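You operate a simulated robot arm through the tools that you are given. There is no shell and no other tool.

You run a simulated robot arm. Do the job below in one go: nothing can be reset, and whatever is moved stays where it is left.

JOB
Pull-test the grey lead; rack it if it holds, else reject it.
Fine: reset the tester before you pull, clip the lug, pull the red lever till it shows OK or WEAK, open the clip again; a weak lead goes in the red slot, a good one in its own slot; leave the other leads alone.

It is judged by the outcome, as a careful person would: the job done as asked, and still so three seconds after it is handed in. It fails if anything else is knocked over, pushed out of place, dropped, spilled or broken.

ROBOT AND FRAMES
A 6-joint arm with a two-finger gripper, fixed in place. Base frame: the origin is on the floor under the middle of its stand, x ahead of it, y to its left, z up. Lengths are in cm, angles in degrees, forces in N, time in s.
It reaches about 129.8 cm from its shoulder. Its first joint turns from -149.0 to 149.0 degrees. Payload 1.57 kg.
The TCP is the grasp point between the finger pads, 2.1 cm short of the fingertips. In the tool frame z runs along the fingers and y along their closing line. The gripper opens to 7 cm; its body begins 5 cm behind the TCP.
Orientation is that of the tool frame in the base frame, as a unit quaternion [x, y, z, w]. With the fingers straight down and closing along the base's y, the tool's x points along the base's -x, its y along +y and its z along -z.

CONTROLS
- The arm moves only by the tool send_rows. Its argument "commands" is a list of rows, each a list of 6 numbers: the shift along the base's x, y, z in units of 40 mm (1.0 is 40 mm), then the turn, a rotation vector about the base's x, y, z in units of 4 degrees (1.0 is 4 degrees). In form: [[x, y, z, ax, ay, az], ...]. A call has 1 to 20 rows; each row shifts and turns the commanded pose from where the row before left it. "jaw" is the finger opening in cm, from 0 to 7, set as the call begins (left out, the last holds). A call with a number of a shift or a turn outside -1 to 1 is refused whole. Rows are played at 5 a second. More than 5 cm and 8.6 degrees between two rows, or a gripper value outside its range, and nothing of the call is played. Where a pose cannot be reached the arm comes as near as it can. A force on the tool above 40 N (or 10 N above the force at the start of the call, whichever is more), or a blocked arm, ends the call early, and 0.2 s more pass. The fingers move at their own pace (about 10.37 cm/s each) and stop on an object; they squeeze with about 22 N. The grip force told is the motor's: it shows also when the fingers shut on nothing. Time passes only in rows, and 0.2 s behind the last, so rows that do not move let the fingers close. It gives the time, the measured TCP pose, the force on the tool (base axes), the opening and the grip force at its end, in the units of the frame above (readings bear some noise), with the torque about the TCP (base axes, N m) and any sound that the robot's microphone picked up, and new pictures: "show" is both (left out), scene, wrist or none.
- Cameras (640 x 400 px; columns grow to the right, rows downward): "scene" is fixed at [39.12, -63.97, 134.69]; the picture's right is [0.97, -0.25, 0.00], its down [-0.05, -0.21, -0.98] and it looks along [0.24, 0.95, -0.21] (base axes); focal length 332 px, centre (320, 200). "wrist" rides on the gripper at [7.9, 0.4, -8.1] in the tool frame; the picture's right is [-0.05, 1.00, 0.00], its down [-0.67, -0.04, -0.74] and it looks along [-0.74, -0.04, 0.67] (tool axes); focal length 256 px, centre (320, 200). There is no depth. A picture from a camera that has moved, and an enlarged one, comes with that camera's place and axes in the base frame and with its lens. The place of the scene camera against the robot may be out by one fixed shift of up to 2.5 cm in any direction.
- raise_lower(by): slides the trunk up (or, below 0, down) by that many cm; the arm rides with it, the base frame stays. It gives what a move gives, with no picture.
- close_up(camera, box): a new picture of the part [left, top, right, bottom] of that camera's present view, enlarged. It takes no simulated time.
- sign_off(): hands the job in; it is judged then, once.

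Nothing tells you positions but the pictures and the camera data. Unless the task says otherwise, let go and move clear before handing in.

The tools are called after "Request:" as a command line: name --pt "numbers of a row" for each row, then --argument value for the rest, lists and objects as JSON in quotes. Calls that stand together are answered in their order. send_rows: Moves the arm, as the interface text tells. Its arguments: {"type":"object","properties":{"commands":{"type":"array"},"jaw":{"type":"number"},"show":{"type":"string","enum":["both","scene","wrist","none"]}},"required":["commands"]} The other tools are called the same way: raise_lower (by) moves the trunk up or down; close_up (camera, box) takes an enlarged picture of a part of a camera's view; sign_off () hands the job in.

At the start:

```text
clock: 0.0
tool_pos: [58.53, 15.96, 122.79]
ee_rot: [0.0, 1.0, 0.0, 0.0]
ft_force: [-0.4, -0.2, -0.6]
torque: [-0.01, 0.0, 0.0]
opening: 7.0
finger_force: 0.1
trunk travel left (down, up): [-90.9, 6.1]
```

scene: 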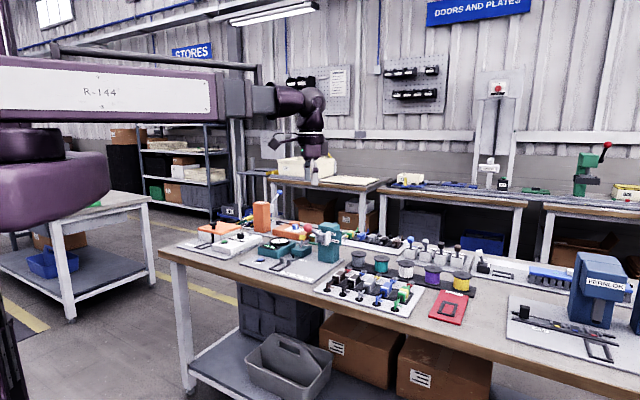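
wrist: 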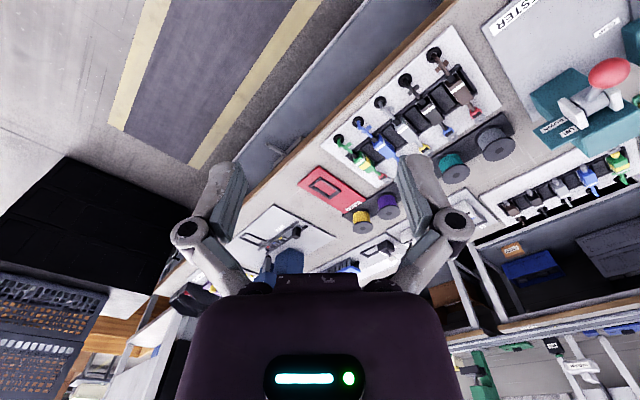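

I see a bench with a tester board at left, a board of leads, spools, and other fixtures. I'll enlarge the pictures to find the grey lead, tester, lever, slots and so on before moving.

Request:
close_up --camera "scene" --box '[170, 190, 350, 300]'

Request:
close_up --camera "scene" --box '[310, 220, 490, 330]'

Request:
close_up --camera "wrist" --box '[320, 20, 520, 145]'

Request:
close_up --camera "wrist" --box '[460, 0, 640, 220]'

Request:
close_up --camera "scene" --box '[460, 220, 640, 390]'

```text
3.56 times, centred on (260, 245) of scene
camera zoom: at [39.12, -63.97, 134.69], right [0.97, -0.25, 0.0], down [-0.05, -0.21, -0.98], along [0.24, 0.95, -0.21], focal length 1182 px, centre (533, 40)
```

zoom: 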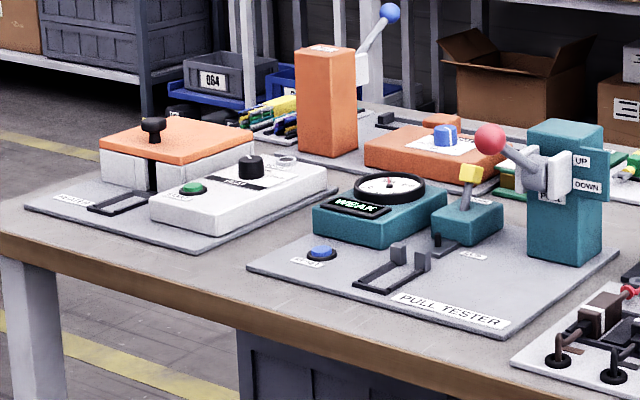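

```text
3.56 times, centred on (400, 275) of scene
camera zoom: at [39.12, -63.97, 134.69], right [0.97, -0.25, 0.0], down [-0.05, -0.21, -0.98], along [0.24, 0.95, -0.21], focal length 1182 px, centre (36, -67)
```

zoom: 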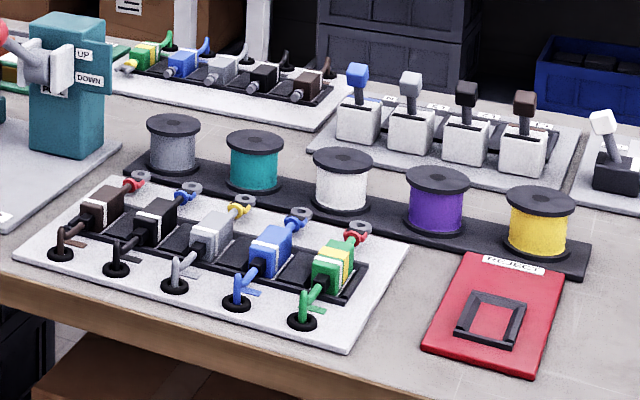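

```text
3.20 times, centred on (420, 82) of wrist
camera zoom: at [50.48, 16.53, 130.83], right [0.05, 1.0, 0.0], down [0.67, -0.04, 0.74], along [0.74, -0.04, -0.67], focal length 819 px, centre (0, 576)
```

zoom: 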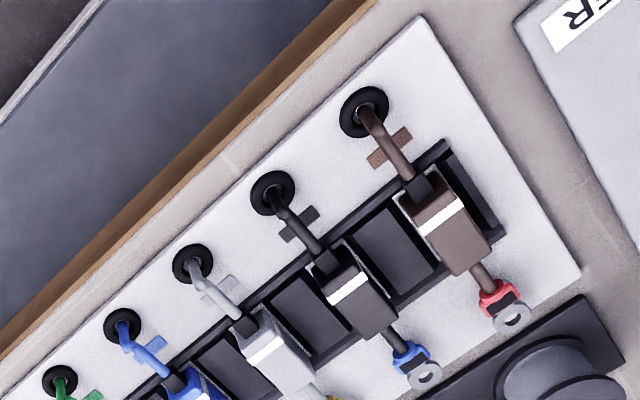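

```text
1.82 times, centred on (550, 110) of wrist
camera zoom: at [50.48, 16.53, 130.83], right [0.05, 1.0, 0.0], down [0.67, -0.04, 0.74], along [0.74, -0.04, -0.67], focal length 465 px, centre (-98, 364)
```

zoom: 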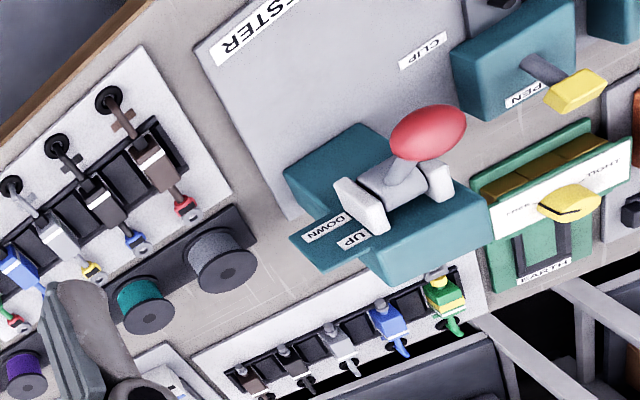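

```text
2.35 times, centred on (550, 305) of scene
camera zoom: at [39.12, -63.97, 134.69], right [0.97, -0.25, 0.0], down [-0.05, -0.21, -0.98], along [0.24, 0.95, -0.21], focal length 782 px, centre (-221, -47)
```

zoom: 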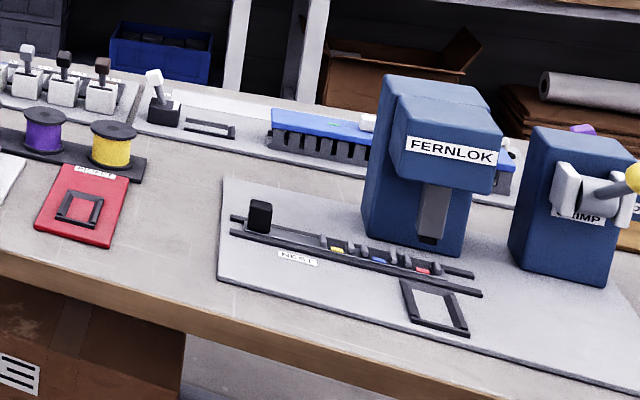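

The bench runs at about 41° to my frame. The front rack of leads is near (80, 33), the tester near (60, 50), and the red reject frame near (100, 15), with the bench top around z=81. I'll turn the gripper square to the bench and look closer from above.

Request:
send_rows --pt "0.0 0.0 -0.28 0 0 0.94" --pt "0.0 0.0 -0.28 0 0 0.94" --pt "0.0 0.0 -0.28 0 0 0.94" --pt "0.0 0.0 -0.28 0 0 0.94" --pt "0.0 0.0 -0.28 0 0 0.94" --pt "0.0 0.0 -0.28 0 0 0.94" --pt "0.0 0.0 -0.28 0 0 0.94" --pt "0.0 0.0 -0.28 0 0 0.94" --pt "0.0 0.0 -0.28 0 0 0.94" --pt "0.0 0.0 -0.28 0 0 0.94" --pt "0.0 0.0 -0.28 0 0 0.93"

```text
clock: 2.4
tool_pos: [58.41, 15.97, 122.83]
ee_rot: [-0.355, 0.935, -0.001, 0.001]
ft_force: [0.0, 0.7, -0.4]
torque: [-0.01, -0.01, 0.0]
opening: 7.0
finger_force: 0.1
out of reach, approached as far as the arm can: row 1, 2, 3, 4, 5, 6, 7, 8, 9, 10, 11
trunk travel left (down, up): [-90.9, 6.1]
camera wrist: at [52.19, 11.19, 130.83], right [-0.62, 0.78, 0.0], down [0.52, 0.41, 0.74], along [0.58, 0.46, -0.67], focal length 256 px, centre (320, 200)
```

scene: 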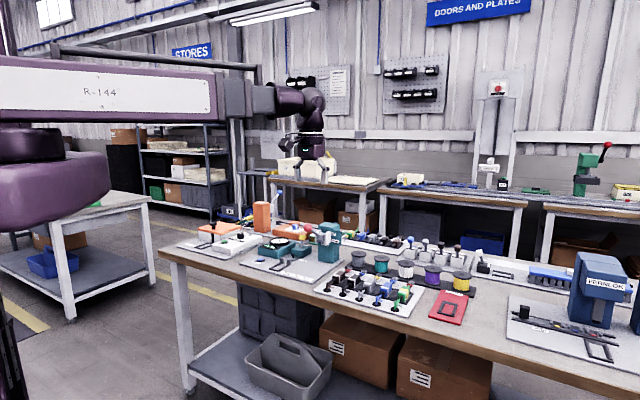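
wrist: 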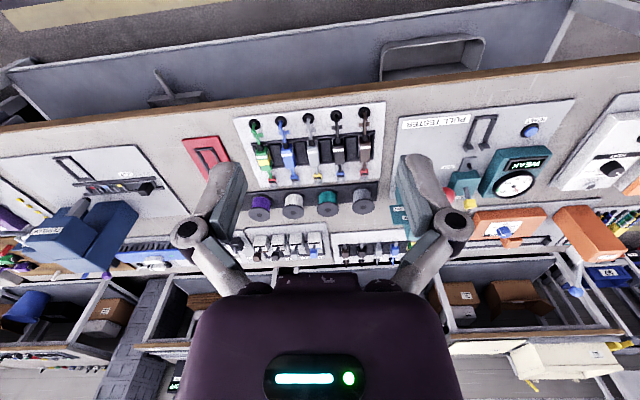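

The arm turned but could not go lower from this shoulder height, so I'll slide the trunk down in steps and look again.

Request:
raise_lower --by -12

Request:
send_rows --pt "0 0 0 0 0 0"

```text
clock: 3.9
tool_pos: [58.48, 16.07, 110.8]
ee_rot: [-0.352, 0.936, 0.0, -0.001]
ft_force: [-0.5, 0.0, -0.7]
torque: [0.02, 0.02, -0.03]
opening: 6.99
finger_force: 0.1
trunk travel left (down, up): [-78.9, 18.1]
```

```text
clock: 4.3
tool_pos: [58.58, 16.09, 110.61]
ee_rot: [-0.353, 0.936, 0.001, 0.0]
ft_force: [-0.6, 1.1, -0.5]
torque: [0.0, 0.01, 0.01]
opening: 7.02
finger_force: 0.1
trunk travel left (down, up): [-78.9, 18.1]
camera wrist: at [52.18, 11.19, 118.84], right [-0.62, 0.79, 0.0], down [0.52, 0.41, 0.74], along [0.58, 0.46, -0.67], focal length 256 px, centre (320, 200)
```

scene: 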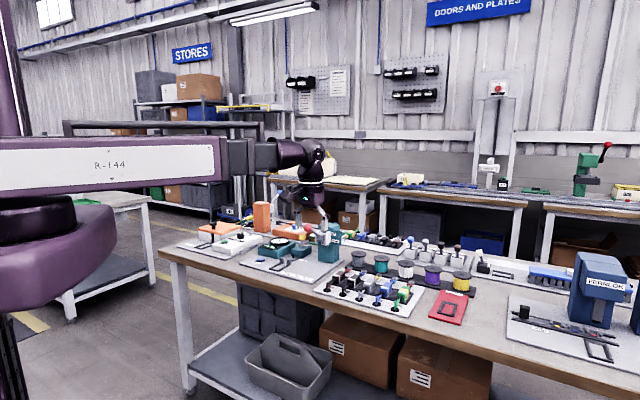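
wrist: 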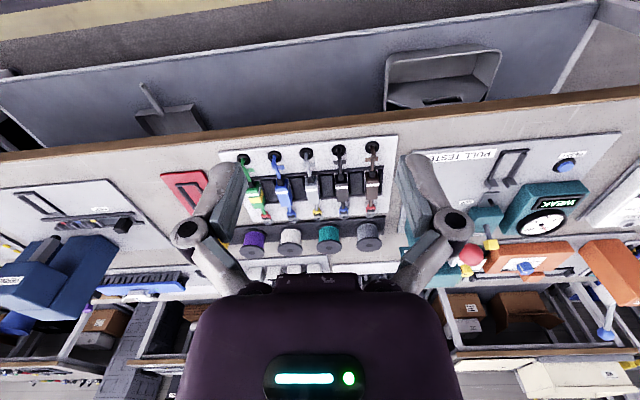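

I'll slide the camera sideways along the bench front to look squarely at the tester.

Request:
send_rows --pt "-0.675 0.75 0 0 0 0" --pt "-0.675 0.75 0 0 0 0" --pt "-0.675 0.75 0 0 0 0" --pt "-0.675 0.75 0 0 0 0" --pt "-0.675 0.75 0 0 0 0"

```text
clock: 5.5
tool_pos: [44.88, 31.08, 110.76]
ee_rot: [-0.353, 0.936, 0.001, 0.0]
ft_force: [0.2, -0.3, -0.1]
torque: [-0.01, -0.02, 0.03]
opening: 6.99
finger_force: 0.2
trunk travel left (down, up): [-78.9, 18.1]
camera wrist: at [38.69, 26.29, 118.84], right [-0.62, 0.79, 0.0], down [0.52, 0.41, 0.74], along [0.59, 0.46, -0.67], focal length 256 px, centre (320, 200)
```

scene: 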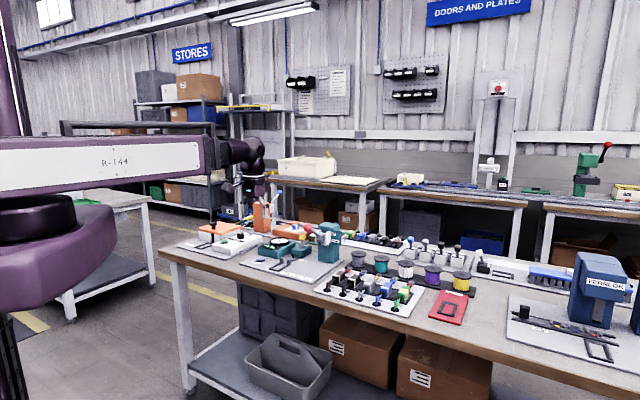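
wrist: 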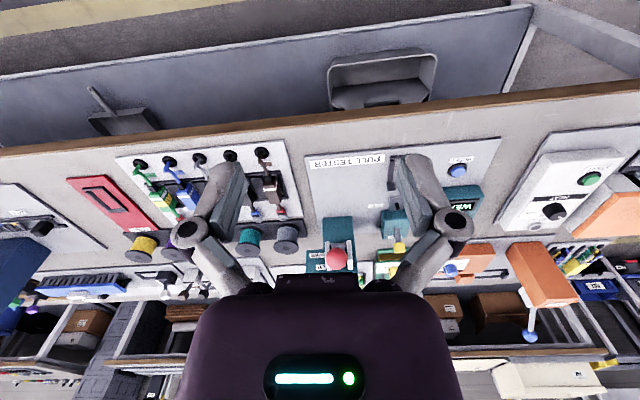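

Request:
send_rows --pt "-0.65 0.75 0 0 0 0" --pt "-0.65 0.75 0 0 0 0" --pt "-0.5 0.5 0 0 0 0" --jaw 0.5 --show "wrist"

```text
clock: 6.3
tool_pos: [37.83, 39.11, 110.85]
ee_rot: [-0.352, 0.936, 0.001, 0.001]
ft_force: [0.1, -0.9, -0.3]
torque: [0.01, 0.02, 0.02]
opening: 0.5
finger_force: 0.0
trunk travel left (down, up): [-78.9, 18.1]
camera wrist: at [31.51, 34.29, 118.84], right [-0.62, 0.79, 0.0], down [0.52, 0.41, 0.74], along [0.59, 0.46, -0.67], focal length 256 px, centre (320, 200)
```

wrist: 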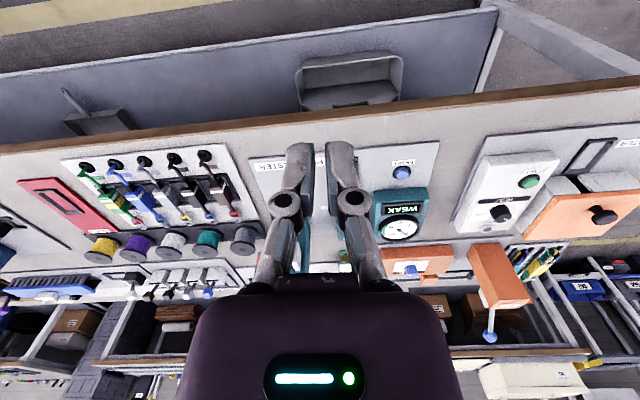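

Request:
send_rows --pt "0 0 0 0 0 0" --pt "0 0 0 0 0 0" --jaw 7 --show "none"

Request:
close_up --camera "wrist" --box '[220, 110, 460, 290]'

Request:
close_up --camera "wrist" --box '[0, 120, 240, 300]'

```text
clock: 6.9
tool_pos: [37.8, 39.18, 110.64]
ee_rot: [-0.352, 0.936, 0.0, 0.001]
ft_force: [0.2, 0.7, -0.7]
torque: [0.01, -0.03, 0.0]
opening: 6.99
finger_force: 0.1
trunk travel left (down, up): [-78.9, 18.1]
```

```text
2.22 times, centred on (340, 200) of wrist
camera zoom: at [31.55, 34.25, 118.83], right [-0.62, 0.79, 0.0], down [0.52, 0.41, 0.74], along [0.58, 0.46, -0.67], focal length 569 px, centre (276, 200)
```

zoom: 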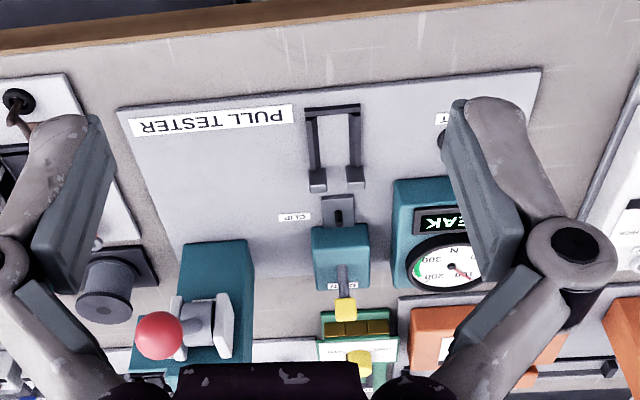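

```text
2.22 times, centred on (120, 210) of wrist
camera zoom: at [31.55, 34.25, 118.83], right [-0.62, 0.79, 0.0], down [0.52, 0.41, 0.74], along [0.58, 0.46, -0.67], focal length 569 px, centre (764, 178)
```

zoom: 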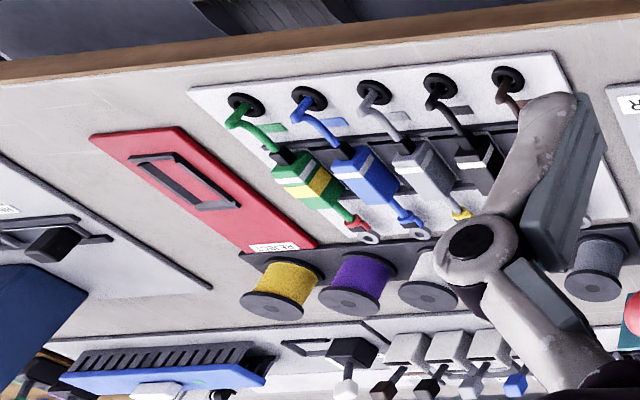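

I can see the layout now: a U-shaped cradle with two posts, the clip block with the yellow handle, the teal dial reading WEAK, the blue button and the red-knobbed lever. I'll check whether the arm itself can move vertically, then come closer.

Request:
send_rows --pt "0 0 -0.5 0 0 0" --show "none"

Request:
send_rows --pt "0 0 0.5 0 0 0" --show "none"

Request:
send_rows --pt "0 0 0.5 0 0 0" --show "none"

```text
clock: 7.3
tool_pos: [37.83, 39.16, 110.72]
ee_rot: [-0.352, 0.936, 0.0, 0.0]
ft_force: [0.0, -0.3, -0.2]
torque: [0.0, 0.01, 0.0]
opening: 6.97
finger_force: 0.2
out of reach, approached as far as the arm can: row 1
trunk travel left (down, up): [-78.9, 18.1]
```

```text
clock: 7.7
tool_pos: [37.88, 39.08, 110.72]
ee_rot: [-0.353, 0.936, 0.0, 0.0]
ft_force: [-0.4, 0.6, 0.1]
torque: [-0.01, 0.02, 0.02]
opening: 7.0
finger_force: 0.0
out of reach, approached as far as the arm can: row 1
trunk travel left (down, up): [-78.9, 18.1]
```

```text
clock: 8.1
tool_pos: [37.76, 39.14, 110.65]
ee_rot: [-0.352, 0.936, 0.0, 0.0]
ft_force: [-0.3, 1.3, -0.2]
torque: [0.02, 0.02, 0.02]
opening: 6.97
finger_force: 0.0
out of reach, approached as far as the arm can: row 1
trunk travel left (down, up): [-78.9, 18.1]
```

Vertical motion comes only from the trunk, with the arm working in a plane. I'll lower the trunk in front of the bench edge for a closer view of the tester.

Request:
raise_lower --by -10

Request:
send_rows --pt "0 0 0 0 0 0"

Request:
close_up --camera "wrist" --box '[230, 60, 450, 280]'

```text
clock: 9.4
tool_pos: [37.87, 39.02, 100.84]
ee_rot: [-0.352, 0.936, 0.0, -0.001]
ft_force: [-0.8, 0.5, -0.4]
torque: [0.01, 0.02, -0.01]
opening: 7.01
finger_force: 0.2
trunk travel left (down, up): [-68.9, 28.1]
```

```text
clock: 9.8
tool_pos: [37.89, 39.12, 100.79]
ee_rot: [-0.353, 0.936, 0.0, 0.0]
ft_force: [1.3, -0.5, -0.3]
torque: [-0.03, -0.01, -0.01]
opening: 7.01
finger_force: 0.0
trunk travel left (down, up): [-68.9, 28.1]
camera wrist: at [31.55, 34.25, 108.84], right [-0.62, 0.79, 0.0], down [0.52, 0.41, 0.74], along [0.58, 0.46, -0.67], focal length 256 px, centre (320, 200)
```

scene: 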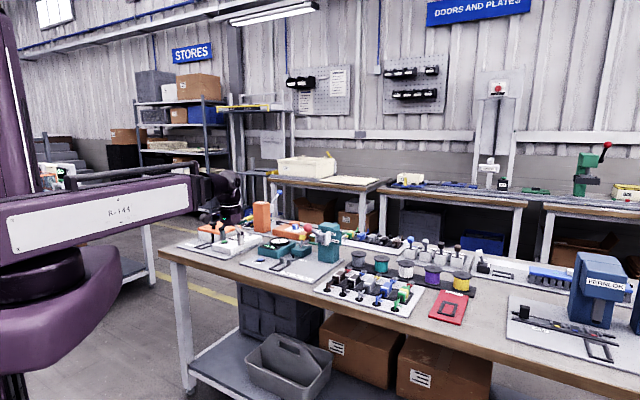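
wrist: 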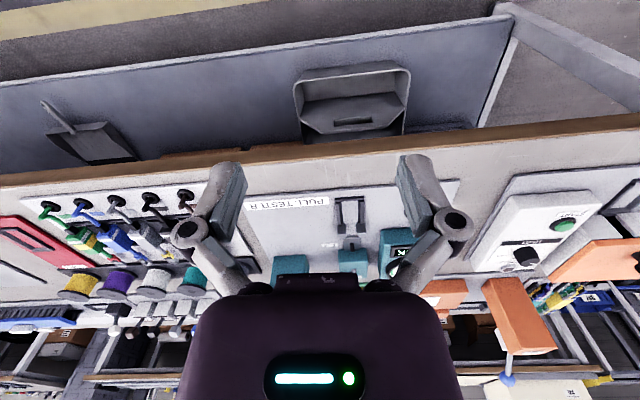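

```text
1.82 times, centred on (340, 170) of wrist
camera zoom: at [31.55, 34.25, 108.84], right [-0.62, 0.79, 0.0], down [0.52, 0.41, 0.74], along [0.58, 0.46, -0.67], focal length 465 px, centre (284, 254)
```

zoom: 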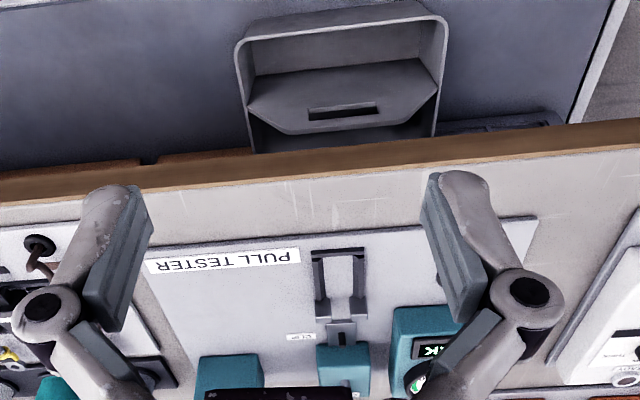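

Closer and lower hides the tester behind the gripper body, so I'll go back up and move over it for a steeper view.

Request:
raise_lower --by 14

Request:
send_rows --pt "0.7 0.7 0 0 0 0" --pt "0.7 0.7 0 0 0 0" --pt "0.7 0.7 0 0 0 0" --pt "0.5 0.5 0 0 0 0"

Request:
close_up --camera "wrist" --box '[210, 20, 450, 200]'

```text
clock: 11.5
tool_pos: [37.84, 39.05, 114.75]
ee_rot: [-0.353, 0.936, 0.001, 0.0]
ft_force: [0.6, 0.4, -0.2]
torque: [0.01, 0.04, 0.02]
opening: 7.0
finger_force: 0.1
trunk travel left (down, up): [-82.9, 14.1]
```

```text
clock: 12.5
tool_pos: [48.34, 49.45, 114.72]
ee_rot: [-0.353, 0.936, 0.001, -0.001]
ft_force: [0.1, -0.5, -0.4]
torque: [-0.03, 0.03, -0.02]
opening: 7.02
finger_force: 0.0
trunk travel left (down, up): [-82.9, 14.1]
camera wrist: at [42.08, 44.62, 122.82], right [-0.62, 0.79, 0.0], down [0.52, 0.41, 0.74], along [0.58, 0.46, -0.67], focal length 256 px, centre (320, 200)
```

scene: 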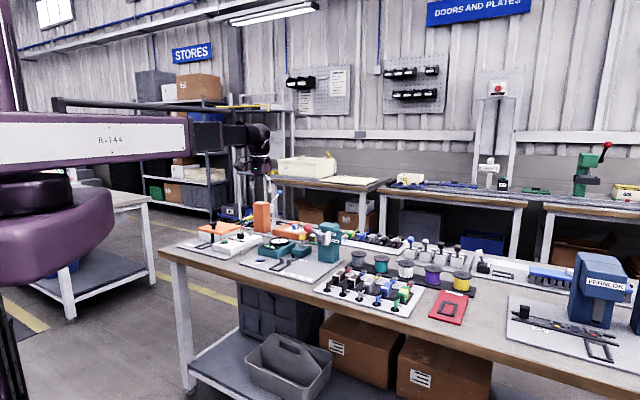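
wrist: 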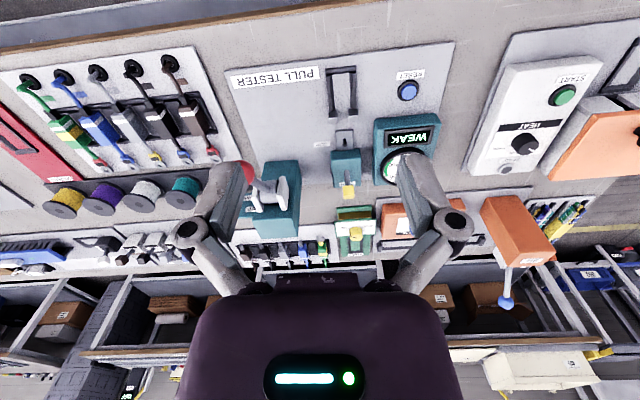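

```text
2.22 times, centred on (330, 110) of wrist
camera zoom: at [42.08, 44.62, 122.82], right [-0.62, 0.79, 0.0], down [0.52, 0.41, 0.74], along [0.58, 0.46, -0.67], focal length 569 px, centre (298, 400)
```

zoom: 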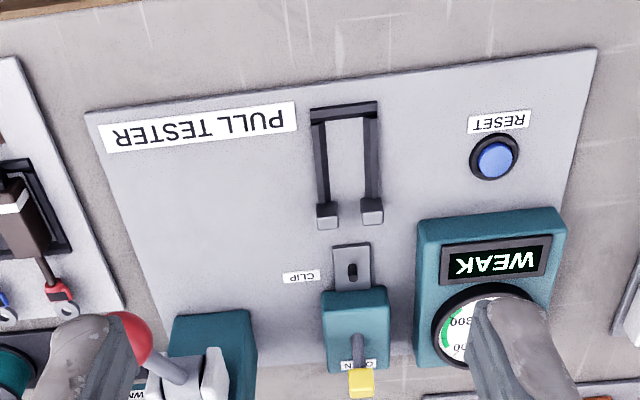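

This view shows the layout clearly, with the button labelled RESET. I'll zoom in on the back row of leads, the clip and the front rack to avoid any mix-up.

Request:
close_up --camera "wrist" --box '[230, 170, 390, 280]'

Request:
close_up --camera "wrist" --box '[0, 30, 230, 200]'

Request:
close_up --camera "wrist" --box '[300, 60, 400, 210]'

Request:
close_up --camera "scene" --box '[330, 220, 420, 270]'

Request:
close_up --camera "scene" --box '[240, 215, 350, 285]'

```text
3.64 times, centred on (310, 225) of wrist
camera zoom: at [42.08, 44.62, 122.82], right [-0.62, 0.79, 0.0], down [0.52, 0.41, 0.74], along [0.58, 0.46, -0.67], focal length 931 px, centre (356, 109)
```

zoom: 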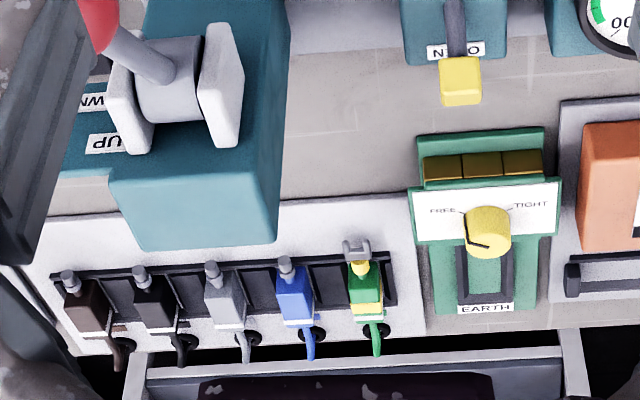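

```text
2.35 times, centred on (115, 115) of wrist
camera zoom: at [42.08, 44.62, 122.82], right [-0.62, 0.79, 0.0], down [0.52, 0.41, 0.74], along [0.58, 0.46, -0.67], focal length 602 px, centre (802, 400)
```

zoom: 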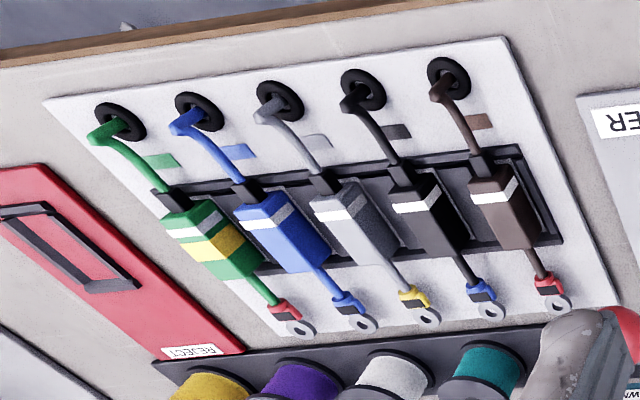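

```text
2.67 times, centred on (350, 135) of wrist
camera zoom: at [42.08, 44.62, 122.82], right [-0.62, 0.79, 0.0], down [0.52, 0.41, 0.74], along [0.58, 0.46, -0.67], focal length 683 px, centre (240, 373)
```

zoom: 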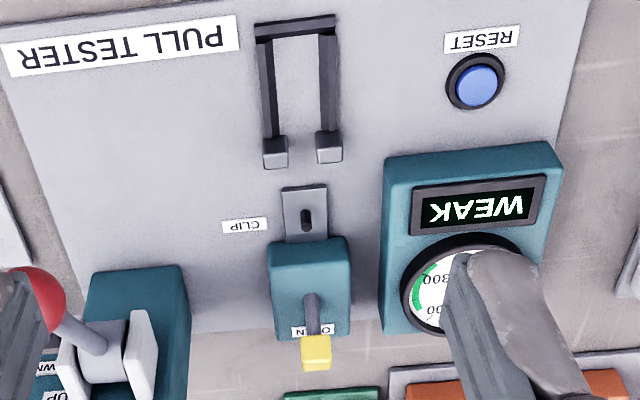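

```text
7.11 times, centred on (375, 245) of scene
camera zoom: at [39.12, -63.97, 134.69], right [0.97, -0.25, 0.0], down [-0.05, -0.21, -0.98], along [0.24, 0.95, -0.21], focal length 2364 px, centre (-71, -120)
```

zoom: 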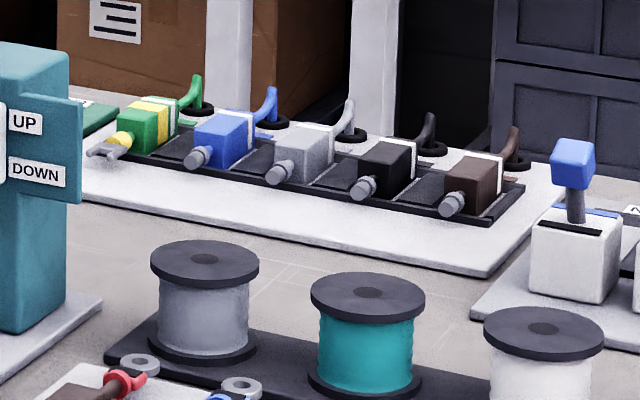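

```text
5.71 times, centred on (295, 250) of scene
camera zoom: at [39.12, -63.97, 134.69], right [0.97, -0.25, 0.0], down [-0.05, -0.21, -0.98], along [0.24, 0.95, -0.21], focal length 1900 px, centre (463, -86)
```

zoom: 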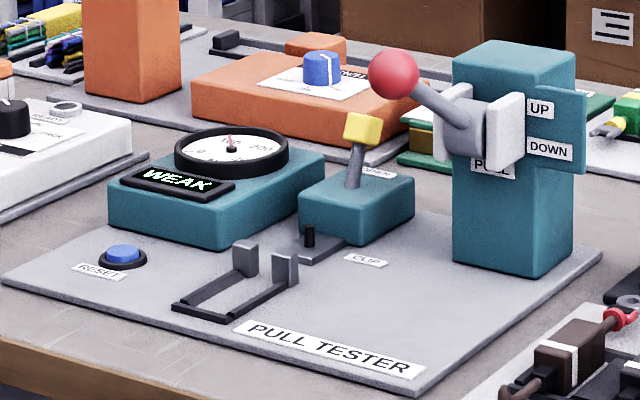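

The back row is plugs, not ring lugs, so the lead to test is the grey one with the yellow lug in the front rack. I'll start with RESET, which I place at about (48, 67), closing the fingers and moving above it while turning square to the bench (about 45°).

Request:
send_rows --pt "-0.02 0.88 0 0 0 0.184" --pt "-0.02 0.88 0 0 0 0.184" --pt "-0.02 0.88 0 0 0 0.184" --pt "-0.02 0.88 0 0 0 0.184" --pt "-0.02 0.88 0 0 0 0.184" --jaw 0

Request:
close_up --camera "wrist" --box '[160, 0, 400, 150]'

```text
clock: 13.7
tool_pos: [47.9, 67.09, 114.7]
ee_rot: [-0.382, 0.924, 0.0, 0.001]
ft_force: [0.1, 0.1, 0.3]
torque: [0.02, 0.0, 0.01]
opening: 0.0
finger_force: 21.5
trunk travel left (down, up): [-82.9, 14.1]
camera wrist: at [41.88, 61.99, 122.79], right [-0.67, 0.74, 0.0], down [0.5, 0.45, 0.74], along [0.55, 0.5, -0.67], focal length 256 px, centre (320, 200)
```

scene: 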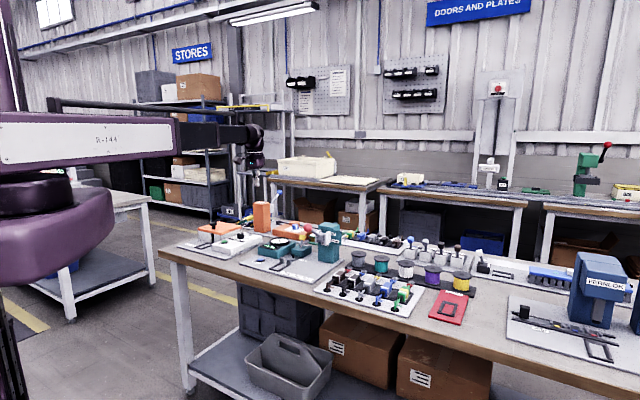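
wrist: 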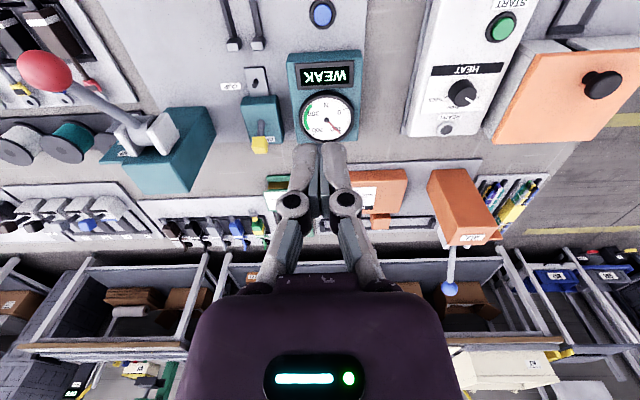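

```text
2.67 times, centred on (280, 75) of wrist
camera zoom: at [41.88, 61.99, 122.79], right [-0.67, 0.74, 0.0], down [0.5, 0.45, 0.74], along [0.55, 0.5, -0.67], focal length 683 px, centre (427, 533)
```

zoom: 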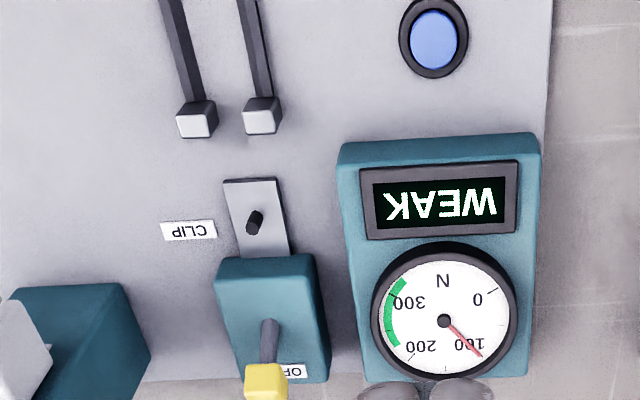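

RESET is nearly under the fingertips, about 0.6 cm off. I'll correct that and lower partway.

Request:
send_rows --pt "0.03 0.15 0 0 0 0" --show "none"

Request:
raise_lower --by -22

Request:
send_rows --pt "0 0 0 0 0 0"

```text
clock: 14.1
tool_pos: [47.97, 67.66, 114.77]
ee_rot: [-0.383, 0.924, 0.0, 0.0]
ft_force: [-0.7, -0.3, -0.3]
torque: [0.01, 0.0, -0.02]
opening: 0.0
finger_force: 21.9
trunk travel left (down, up): [-82.9, 14.1]
```

```text
clock: 16.4
tool_pos: [47.91, 67.81, 92.78]
ee_rot: [-0.383, 0.924, 0.0, 0.0]
ft_force: [-0.5, -0.6, 0.6]
torque: [0.0, 0.0, -0.03]
opening: 0.01
finger_force: 22.0
trunk travel left (down, up): [-60.9, 36.1]
```

```text
clock: 16.8
tool_pos: [47.93, 67.73, 92.66]
ee_rot: [-0.383, 0.924, 0.0, 0.0]
ft_force: [-0.5, -0.4, -0.7]
torque: [0.01, -0.03, -0.03]
opening: 0.0
finger_force: 21.9
trunk travel left (down, up): [-60.9, 36.1]
camera wrist: at [41.97, 62.47, 100.83], right [-0.67, 0.74, 0.0], down [0.5, 0.45, 0.74], along [0.55, 0.5, -0.67], focal length 256 px, centre (320, 200)
```

scene: 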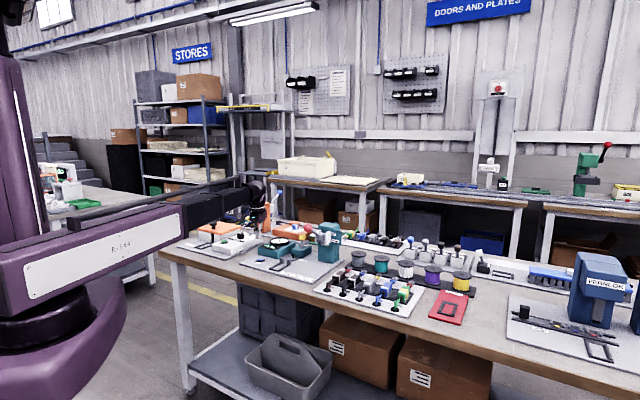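
wrist: 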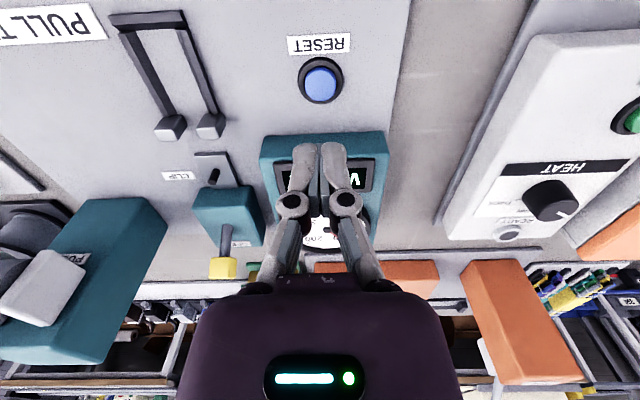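

Request:
raise_lower --by -6

Request:
send_rows --pt "0 0 0 0 0 0" --show "wrist"

```text
clock: 17.8
tool_pos: [47.96, 67.67, 86.72]
ee_rot: [-0.383, 0.924, 0.0, 0.001]
ft_force: [-0.8, 0.8, 0.5]
torque: [0.0, 0.01, 0.0]
opening: 0.01
finger_force: 22.1
trunk travel left (down, up): [-54.9, 42.1]
```

```text
clock: 18.2
tool_pos: [47.96, 67.78, 86.76]
ee_rot: [-0.382, 0.924, 0.0, 0.0]
ft_force: [-0.2, -1.1, 0.5]
torque: [-0.01, -0.03, 0.0]
opening: 0.01
finger_force: 21.8
trunk travel left (down, up): [-54.9, 42.1]
camera wrist: at [41.97, 62.47, 94.83], right [-0.67, 0.74, 0.0], down [0.5, 0.45, 0.74], along [0.55, 0.5, -0.67], focal length 256 px, centre (320, 200)
```

wrist: 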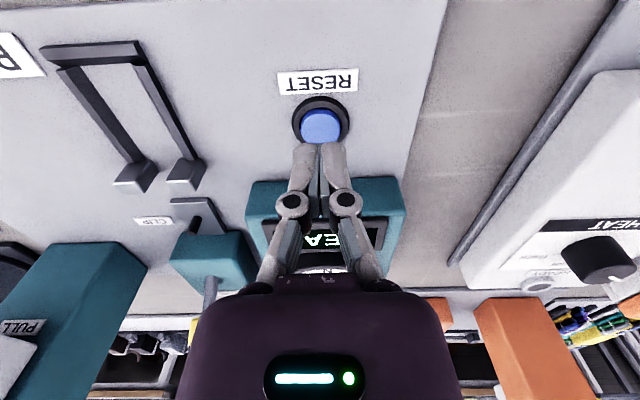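

Request:
raise_lower --by -2.3

Request:
raise_lower --by -0.4

```text
clock: 18.9
tool_pos: [47.95, 67.69, 84.54]
ee_rot: [-0.383, 0.924, 0.0, 0.0]
ft_force: [0.3, 0.3, 0.0]
torque: [-0.01, -0.01, -0.03]
opening: 0.01
finger_force: 22.4
trunk travel left (down, up): [-52.6, 44.4]
```

```text
clock: 19.4
tool_pos: [47.95, 67.67, 84.13]
ee_rot: [-0.383, 0.924, 0.0, 0.0]
ft_force: [0.0, 0.5, 0.1]
torque: [0.03, 0.0, -0.01]
opening: 0.0
finger_force: 22.3
trunk travel left (down, up): [-52.2, 44.8]
```

Request:
raise_lower --by -0.3

Request:
send_rows --pt "0 0 0 0 0 0"

Request:
close_up --camera "scene" --box '[240, 215, 350, 285]'

```text
clock: 20.0
tool_pos: [47.86, 67.84, 83.82]
ee_rot: [-0.382, 0.924, 0.0, -0.001]
ft_force: [0.3, 0.5, 0.0]
torque: [-0.01, -0.01, 0.0]
opening: 0.0
finger_force: 22.1
trunk travel left (down, up): [-51.9, 45.1]
```

```text
clock: 20.4
tool_pos: [47.88, 67.72, 83.76]
ee_rot: [-0.383, 0.924, 0.0, 0.0]
ft_force: [0.3, 0.1, 0.7]
torque: [0.04, -0.01, 0.02]
opening: 0.0
finger_force: 22.2
trunk travel left (down, up): [-51.9, 45.1]
camera wrist: at [41.97, 62.47, 91.83], right [-0.67, 0.74, 0.0], down [0.5, 0.45, 0.74], along [0.55, 0.5, -0.67], focal length 256 px, centre (320, 200)
```

scene: 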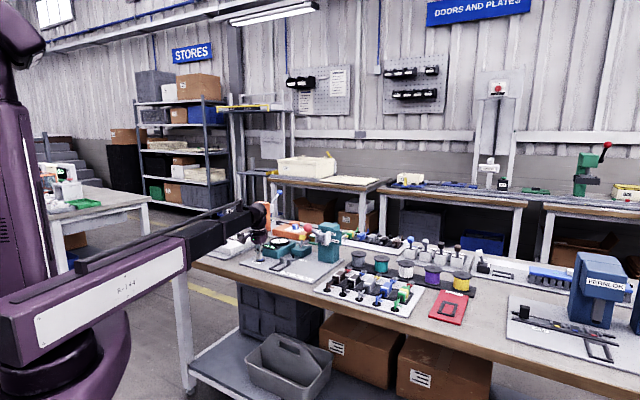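
wrist: 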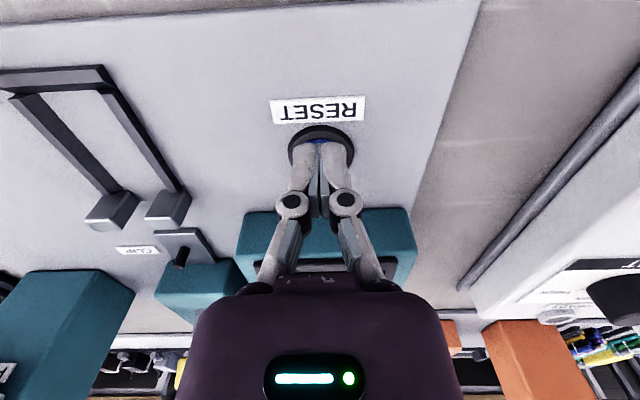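

```text
5.71 times, centred on (295, 250) of scene
camera zoom: at [39.12, -63.97, 134.69], right [0.97, -0.25, 0.0], down [-0.05, -0.21, -0.98], along [0.24, 0.95, -0.21], focal length 1900 px, centre (463, -86)
```

zoom: 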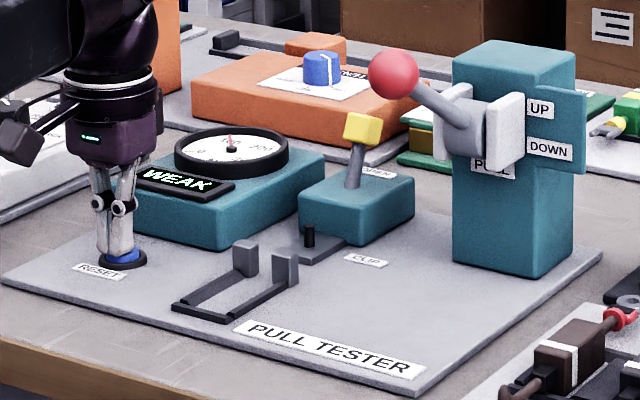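

The fingertips are just above the blue button and the display still shows WEAK. I'll step down gently until it presses.

Request:
raise_lower --by -0.3

Request:
raise_lower --by -0.2

Request:
close_up --camera "scene" --box '[240, 215, 350, 285]'

```text
clock: 20.9
tool_pos: [47.82, 67.71, 83.52]
ee_rot: [-0.383, 0.924, 0.0, 0.0]
ft_force: [0.7, 0.6, 1.5]
torque: [0.03, -0.04, 0.04]
opening: 0.63
finger_force: 28.5
trunk travel left (down, up): [-51.6, 45.4]
heard: click
```

```text
clock: 21.4
tool_pos: [47.97, 67.73, 83.25]
ee_rot: [-0.383, 0.924, -0.001, 0.0]
ft_force: [0.7, 0.5, 5.0]
torque: [0.05, -0.05, -0.02]
opening: 0.6
finger_force: 29.2
trunk travel left (down, up): [-51.4, 45.6]
```

```text
5.71 times, centred on (295, 250) of scene
camera zoom: at [39.12, -63.97, 134.69], right [0.97, -0.25, 0.0], down [-0.05, -0.21, -0.98], along [0.24, 0.95, -0.21], focal length 1900 px, centre (463, -86)
```

zoom: 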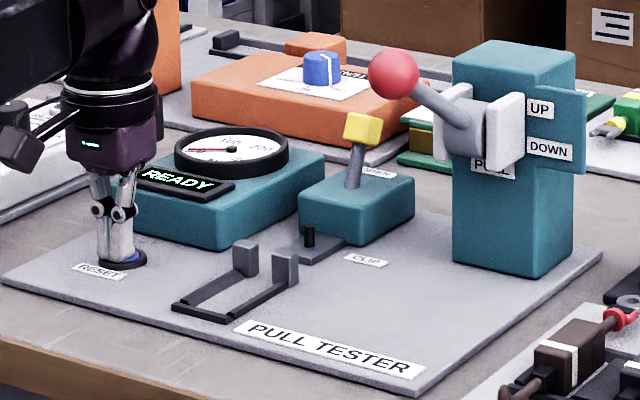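

The display now reads READY with the needle at zero. I'll raise clear and move above the grey lead in the front rack, with the jaws opened.

Request:
raise_lower --by 31

Request:
send_rows --pt "0.82 -0.87 0 0 0 0" --pt "0.82 -0.87 0 0 0 0" --pt "0.82 -0.87 0 0 0 0" --pt "0.82 -0.87 0 0 0 0" --pt "0.82 -0.87 0 0 0 0" --pt "0.82 -0.87 0 0 0 0" --pt "0.82 -0.87 0 0 0 0" --pt "0.82 -0.87 0 0 0 0" --pt "0.82 -0.87 0 0 0 0" --pt "0.82 -0.87 0 0 0 0" --jaw 5

Request:
close_up --camera "wrist" --box '[200, 0, 440, 150]'

```text
clock: 24.5
tool_pos: [47.95, 67.8, 114.34]
ee_rot: [-0.383, 0.924, 0.001, 0.001]
ft_force: [0.1, -0.1, 0.5]
torque: [0.0, -0.02, -0.02]
opening: 0.03
finger_force: 28.7
trunk travel left (down, up): [-82.4, 14.6]
```

```text
clock: 26.7
tool_pos: [80.87, 33.01, 114.27]
ee_rot: [-0.382, 0.924, 0.0, 0.0]
ft_force: [0.1, -0.4, 0.6]
torque: [0.01, 0.01, -0.01]
opening: 5.01
finger_force: 0.1
trunk travel left (down, up): [-82.4, 14.6]
camera wrist: at [74.93, 27.67, 122.3], right [-0.67, 0.74, 0.0], down [0.5, 0.45, 0.74], along [0.55, 0.5, -0.67], focal length 256 px, centre (320, 200)
```

scene: 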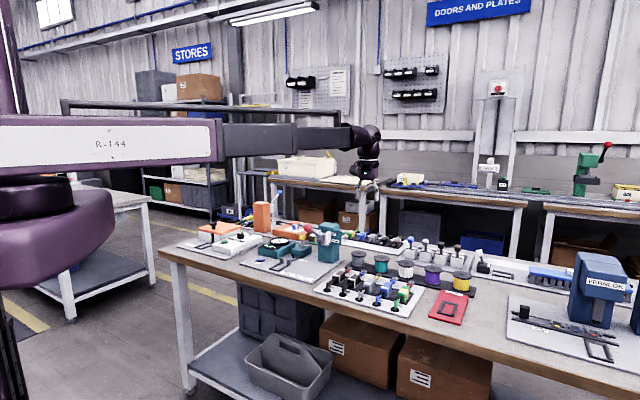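
wrist: 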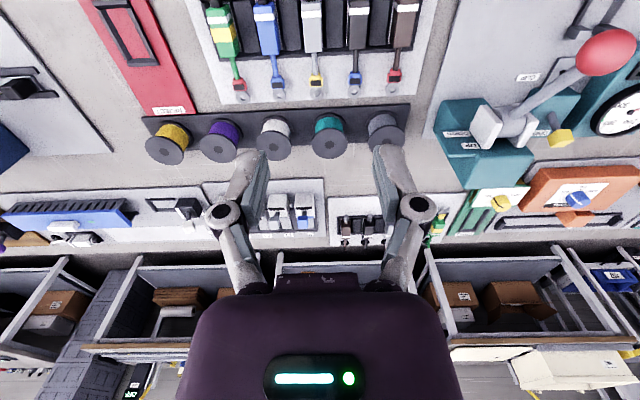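

```text
2.67 times, centred on (320, 75) of wrist
camera zoom: at [74.93, 27.67, 122.3], right [-0.67, 0.74, 0.0], down [0.5, 0.45, 0.74], along [0.55, 0.5, -0.67], focal length 683 px, centre (320, 533)
```

zoom: 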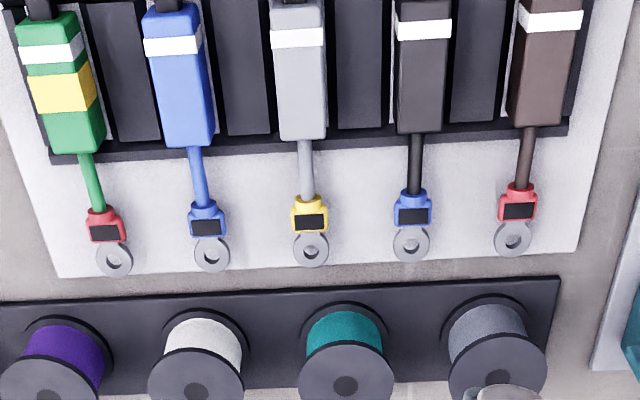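

The grey lead's block centres at about (82.4, 33.3), roughly 2.5 cm wide and 5.4 cm long, with its axis close to 45°. I'll centre over it and descend partway with the jaws at 4 cm to stay clear of the neighbours.

Request:
send_rows --pt "0.38 0.07 0 0 0 0" --jaw 4 --show "none"

Request:
raise_lower --by -16

Request:
send_rows --pt "0 0 0 0 0 0"

Request:
close_up --camera "wrist" --box '[200, 0, 440, 150]'

Request:
close_up --camera "scene" --box '[320, 250, 430, 320]'

```text
clock: 27.1
tool_pos: [82.26, 33.19, 114.18]
ee_rot: [-0.382, 0.924, 0.0, 0.0]
ft_force: [-0.2, -0.3, -0.2]
torque: [-0.03, 0.02, 0.0]
opening: 4.01
finger_force: 0.0
trunk travel left (down, up): [-82.4, 14.6]
```

```text
clock: 28.9
tool_pos: [82.26, 33.23, 98.3]
ee_rot: [-0.383, 0.924, 0.0, 0.0]
ft_force: [-0.9, 0.6, -0.3]
torque: [-0.01, -0.01, 0.02]
opening: 4.0
finger_force: 0.1
trunk travel left (down, up): [-66.4, 30.6]
```

```text
clock: 29.3
tool_pos: [82.21, 33.28, 98.24]
ee_rot: [-0.383, 0.924, 0.0, 0.001]
ft_force: [0.3, -0.2, 0.2]
torque: [-0.01, -0.03, 0.01]
opening: 3.99
finger_force: 0.0
trunk travel left (down, up): [-66.4, 30.6]
camera wrist: at [76.33, 27.98, 106.33], right [-0.67, 0.74, 0.0], down [0.5, 0.45, 0.74], along [0.55, 0.5, -0.67], focal length 256 px, centre (320, 200)
```

scene: 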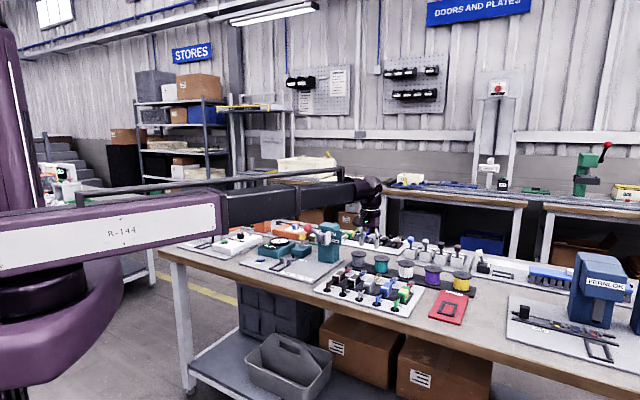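
wrist: 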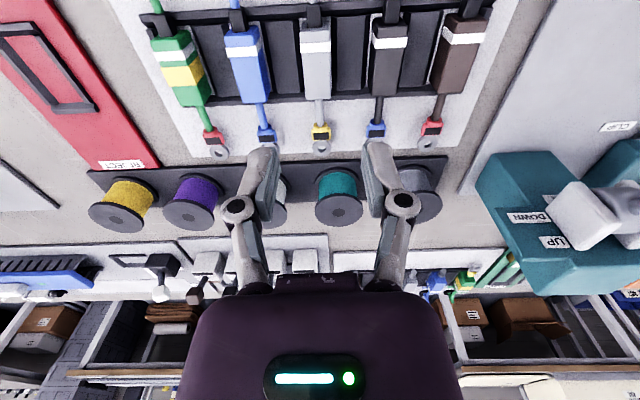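

```text
2.67 times, centred on (320, 75) of wrist
camera zoom: at [76.33, 27.98, 106.33], right [-0.67, 0.74, 0.0], down [0.5, 0.45, 0.74], along [0.55, 0.5, -0.67], focal length 683 px, centre (320, 533)
```

zoom: 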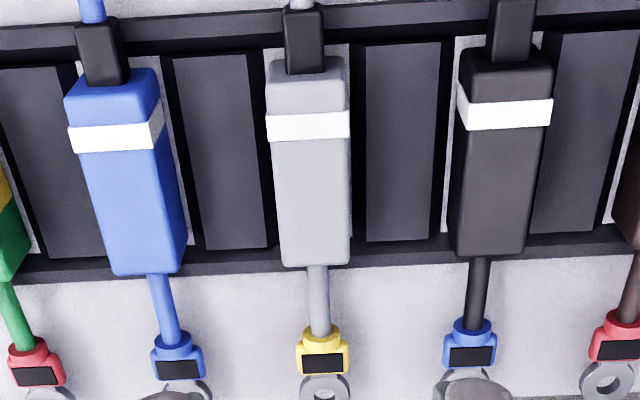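

```text
5.71 times, centred on (375, 285) of scene
camera zoom: at [39.12, -63.97, 134.69], right [0.97, -0.25, 0.0], down [-0.05, -0.21, -0.98], along [0.24, 0.95, -0.21], focal length 1900 px, centre (6, -286)
```

zoom: 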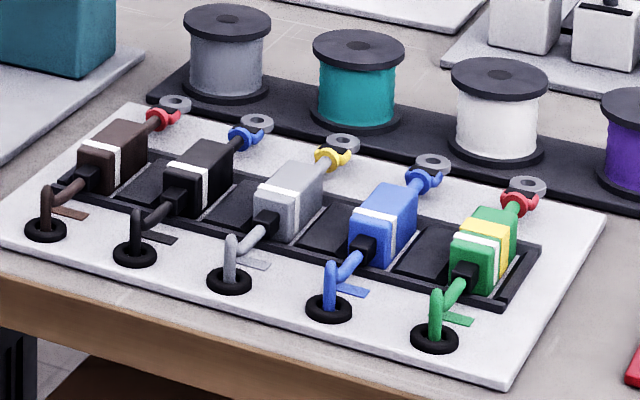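

Request:
send_rows --pt "0.04 -0.04 0 0 0 0" --show "none"

Request:
raise_lower --by -10.5

Request:
send_rows --pt "0 0 0 0 0 0"

Request:
close_up --camera "wrist" --box '[200, 50, 440, 200]'

Request:
close_up --camera "scene" --box '[320, 230, 430, 320]'

```text
clock: 29.7
tool_pos: [82.43, 33.08, 98.2]
ee_rot: [-0.382, 0.924, 0.001, 0.001]
ft_force: [0.0, -0.3, 1.0]
torque: [0.01, 0.02, -0.06]
opening: 3.98
finger_force: 0.1
trunk travel left (down, up): [-66.4, 30.6]
```

```text
clock: 31.1
tool_pos: [82.49, 33.11, 87.79]
ee_rot: [-0.383, 0.924, -0.001, 0.0]
ft_force: [0.3, -0.3, 0.6]
torque: [-0.05, 0.01, 0.02]
opening: 4.02
finger_force: 0.1
trunk travel left (down, up): [-55.9, 41.1]
```

```text
clock: 31.5
tool_pos: [82.48, 32.99, 87.79]
ee_rot: [-0.383, 0.924, 0.0, 0.0]
ft_force: [-0.1, 0.2, 0.4]
torque: [0.0, 0.04, -0.04]
opening: 3.98
finger_force: 0.0
trunk travel left (down, up): [-55.9, 41.1]
camera wrist: at [76.51, 27.82, 95.83], right [-0.67, 0.74, 0.0], down [0.5, 0.45, 0.74], along [0.55, 0.5, -0.67], focal length 256 px, centre (320, 200)
```

scene: 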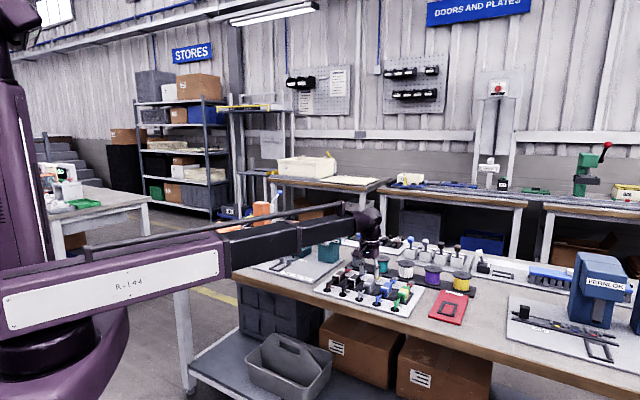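
wrist: 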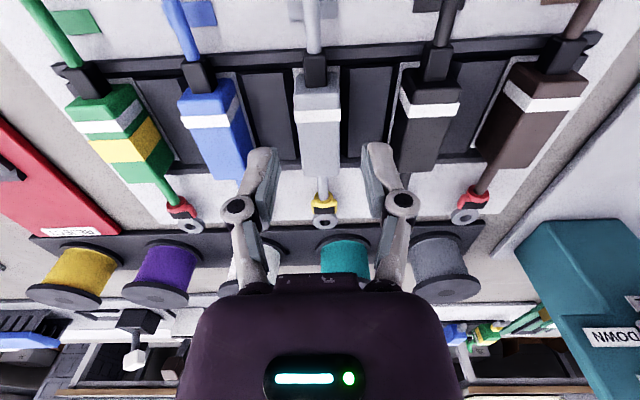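

```text
2.67 times, centred on (320, 125) of wrist
camera zoom: at [76.51, 27.82, 95.83], right [-0.67, 0.74, 0.0], down [0.5, 0.45, 0.74], along [0.55, 0.5, -0.67], focal length 683 px, centre (320, 400)
```

zoom: 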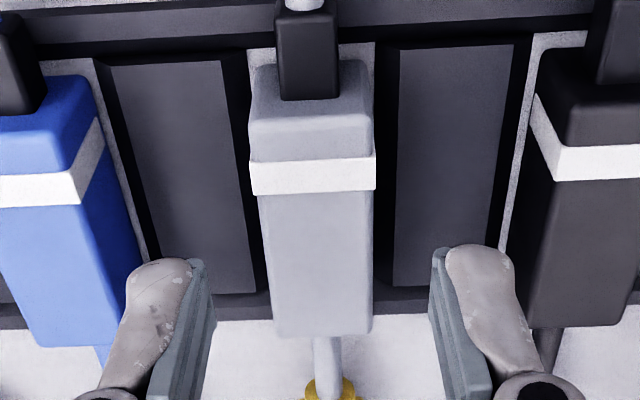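

```text
4.44 times, centred on (375, 275) of scene
camera zoom: at [39.12, -63.97, 134.69], right [0.97, -0.25, 0.0], down [-0.05, -0.21, -0.98], along [0.24, 0.95, -0.21], focal length 1477 px, centre (76, -133)
```

zoom: 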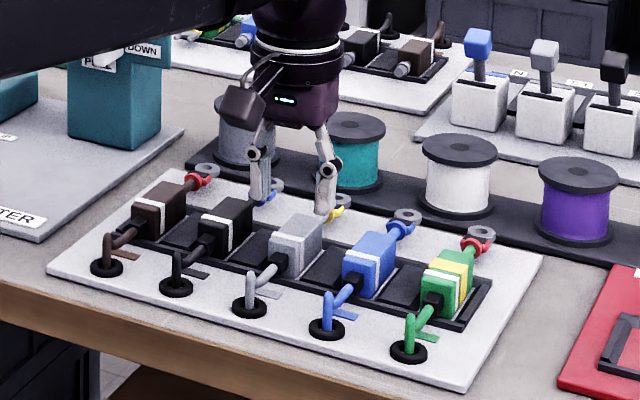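

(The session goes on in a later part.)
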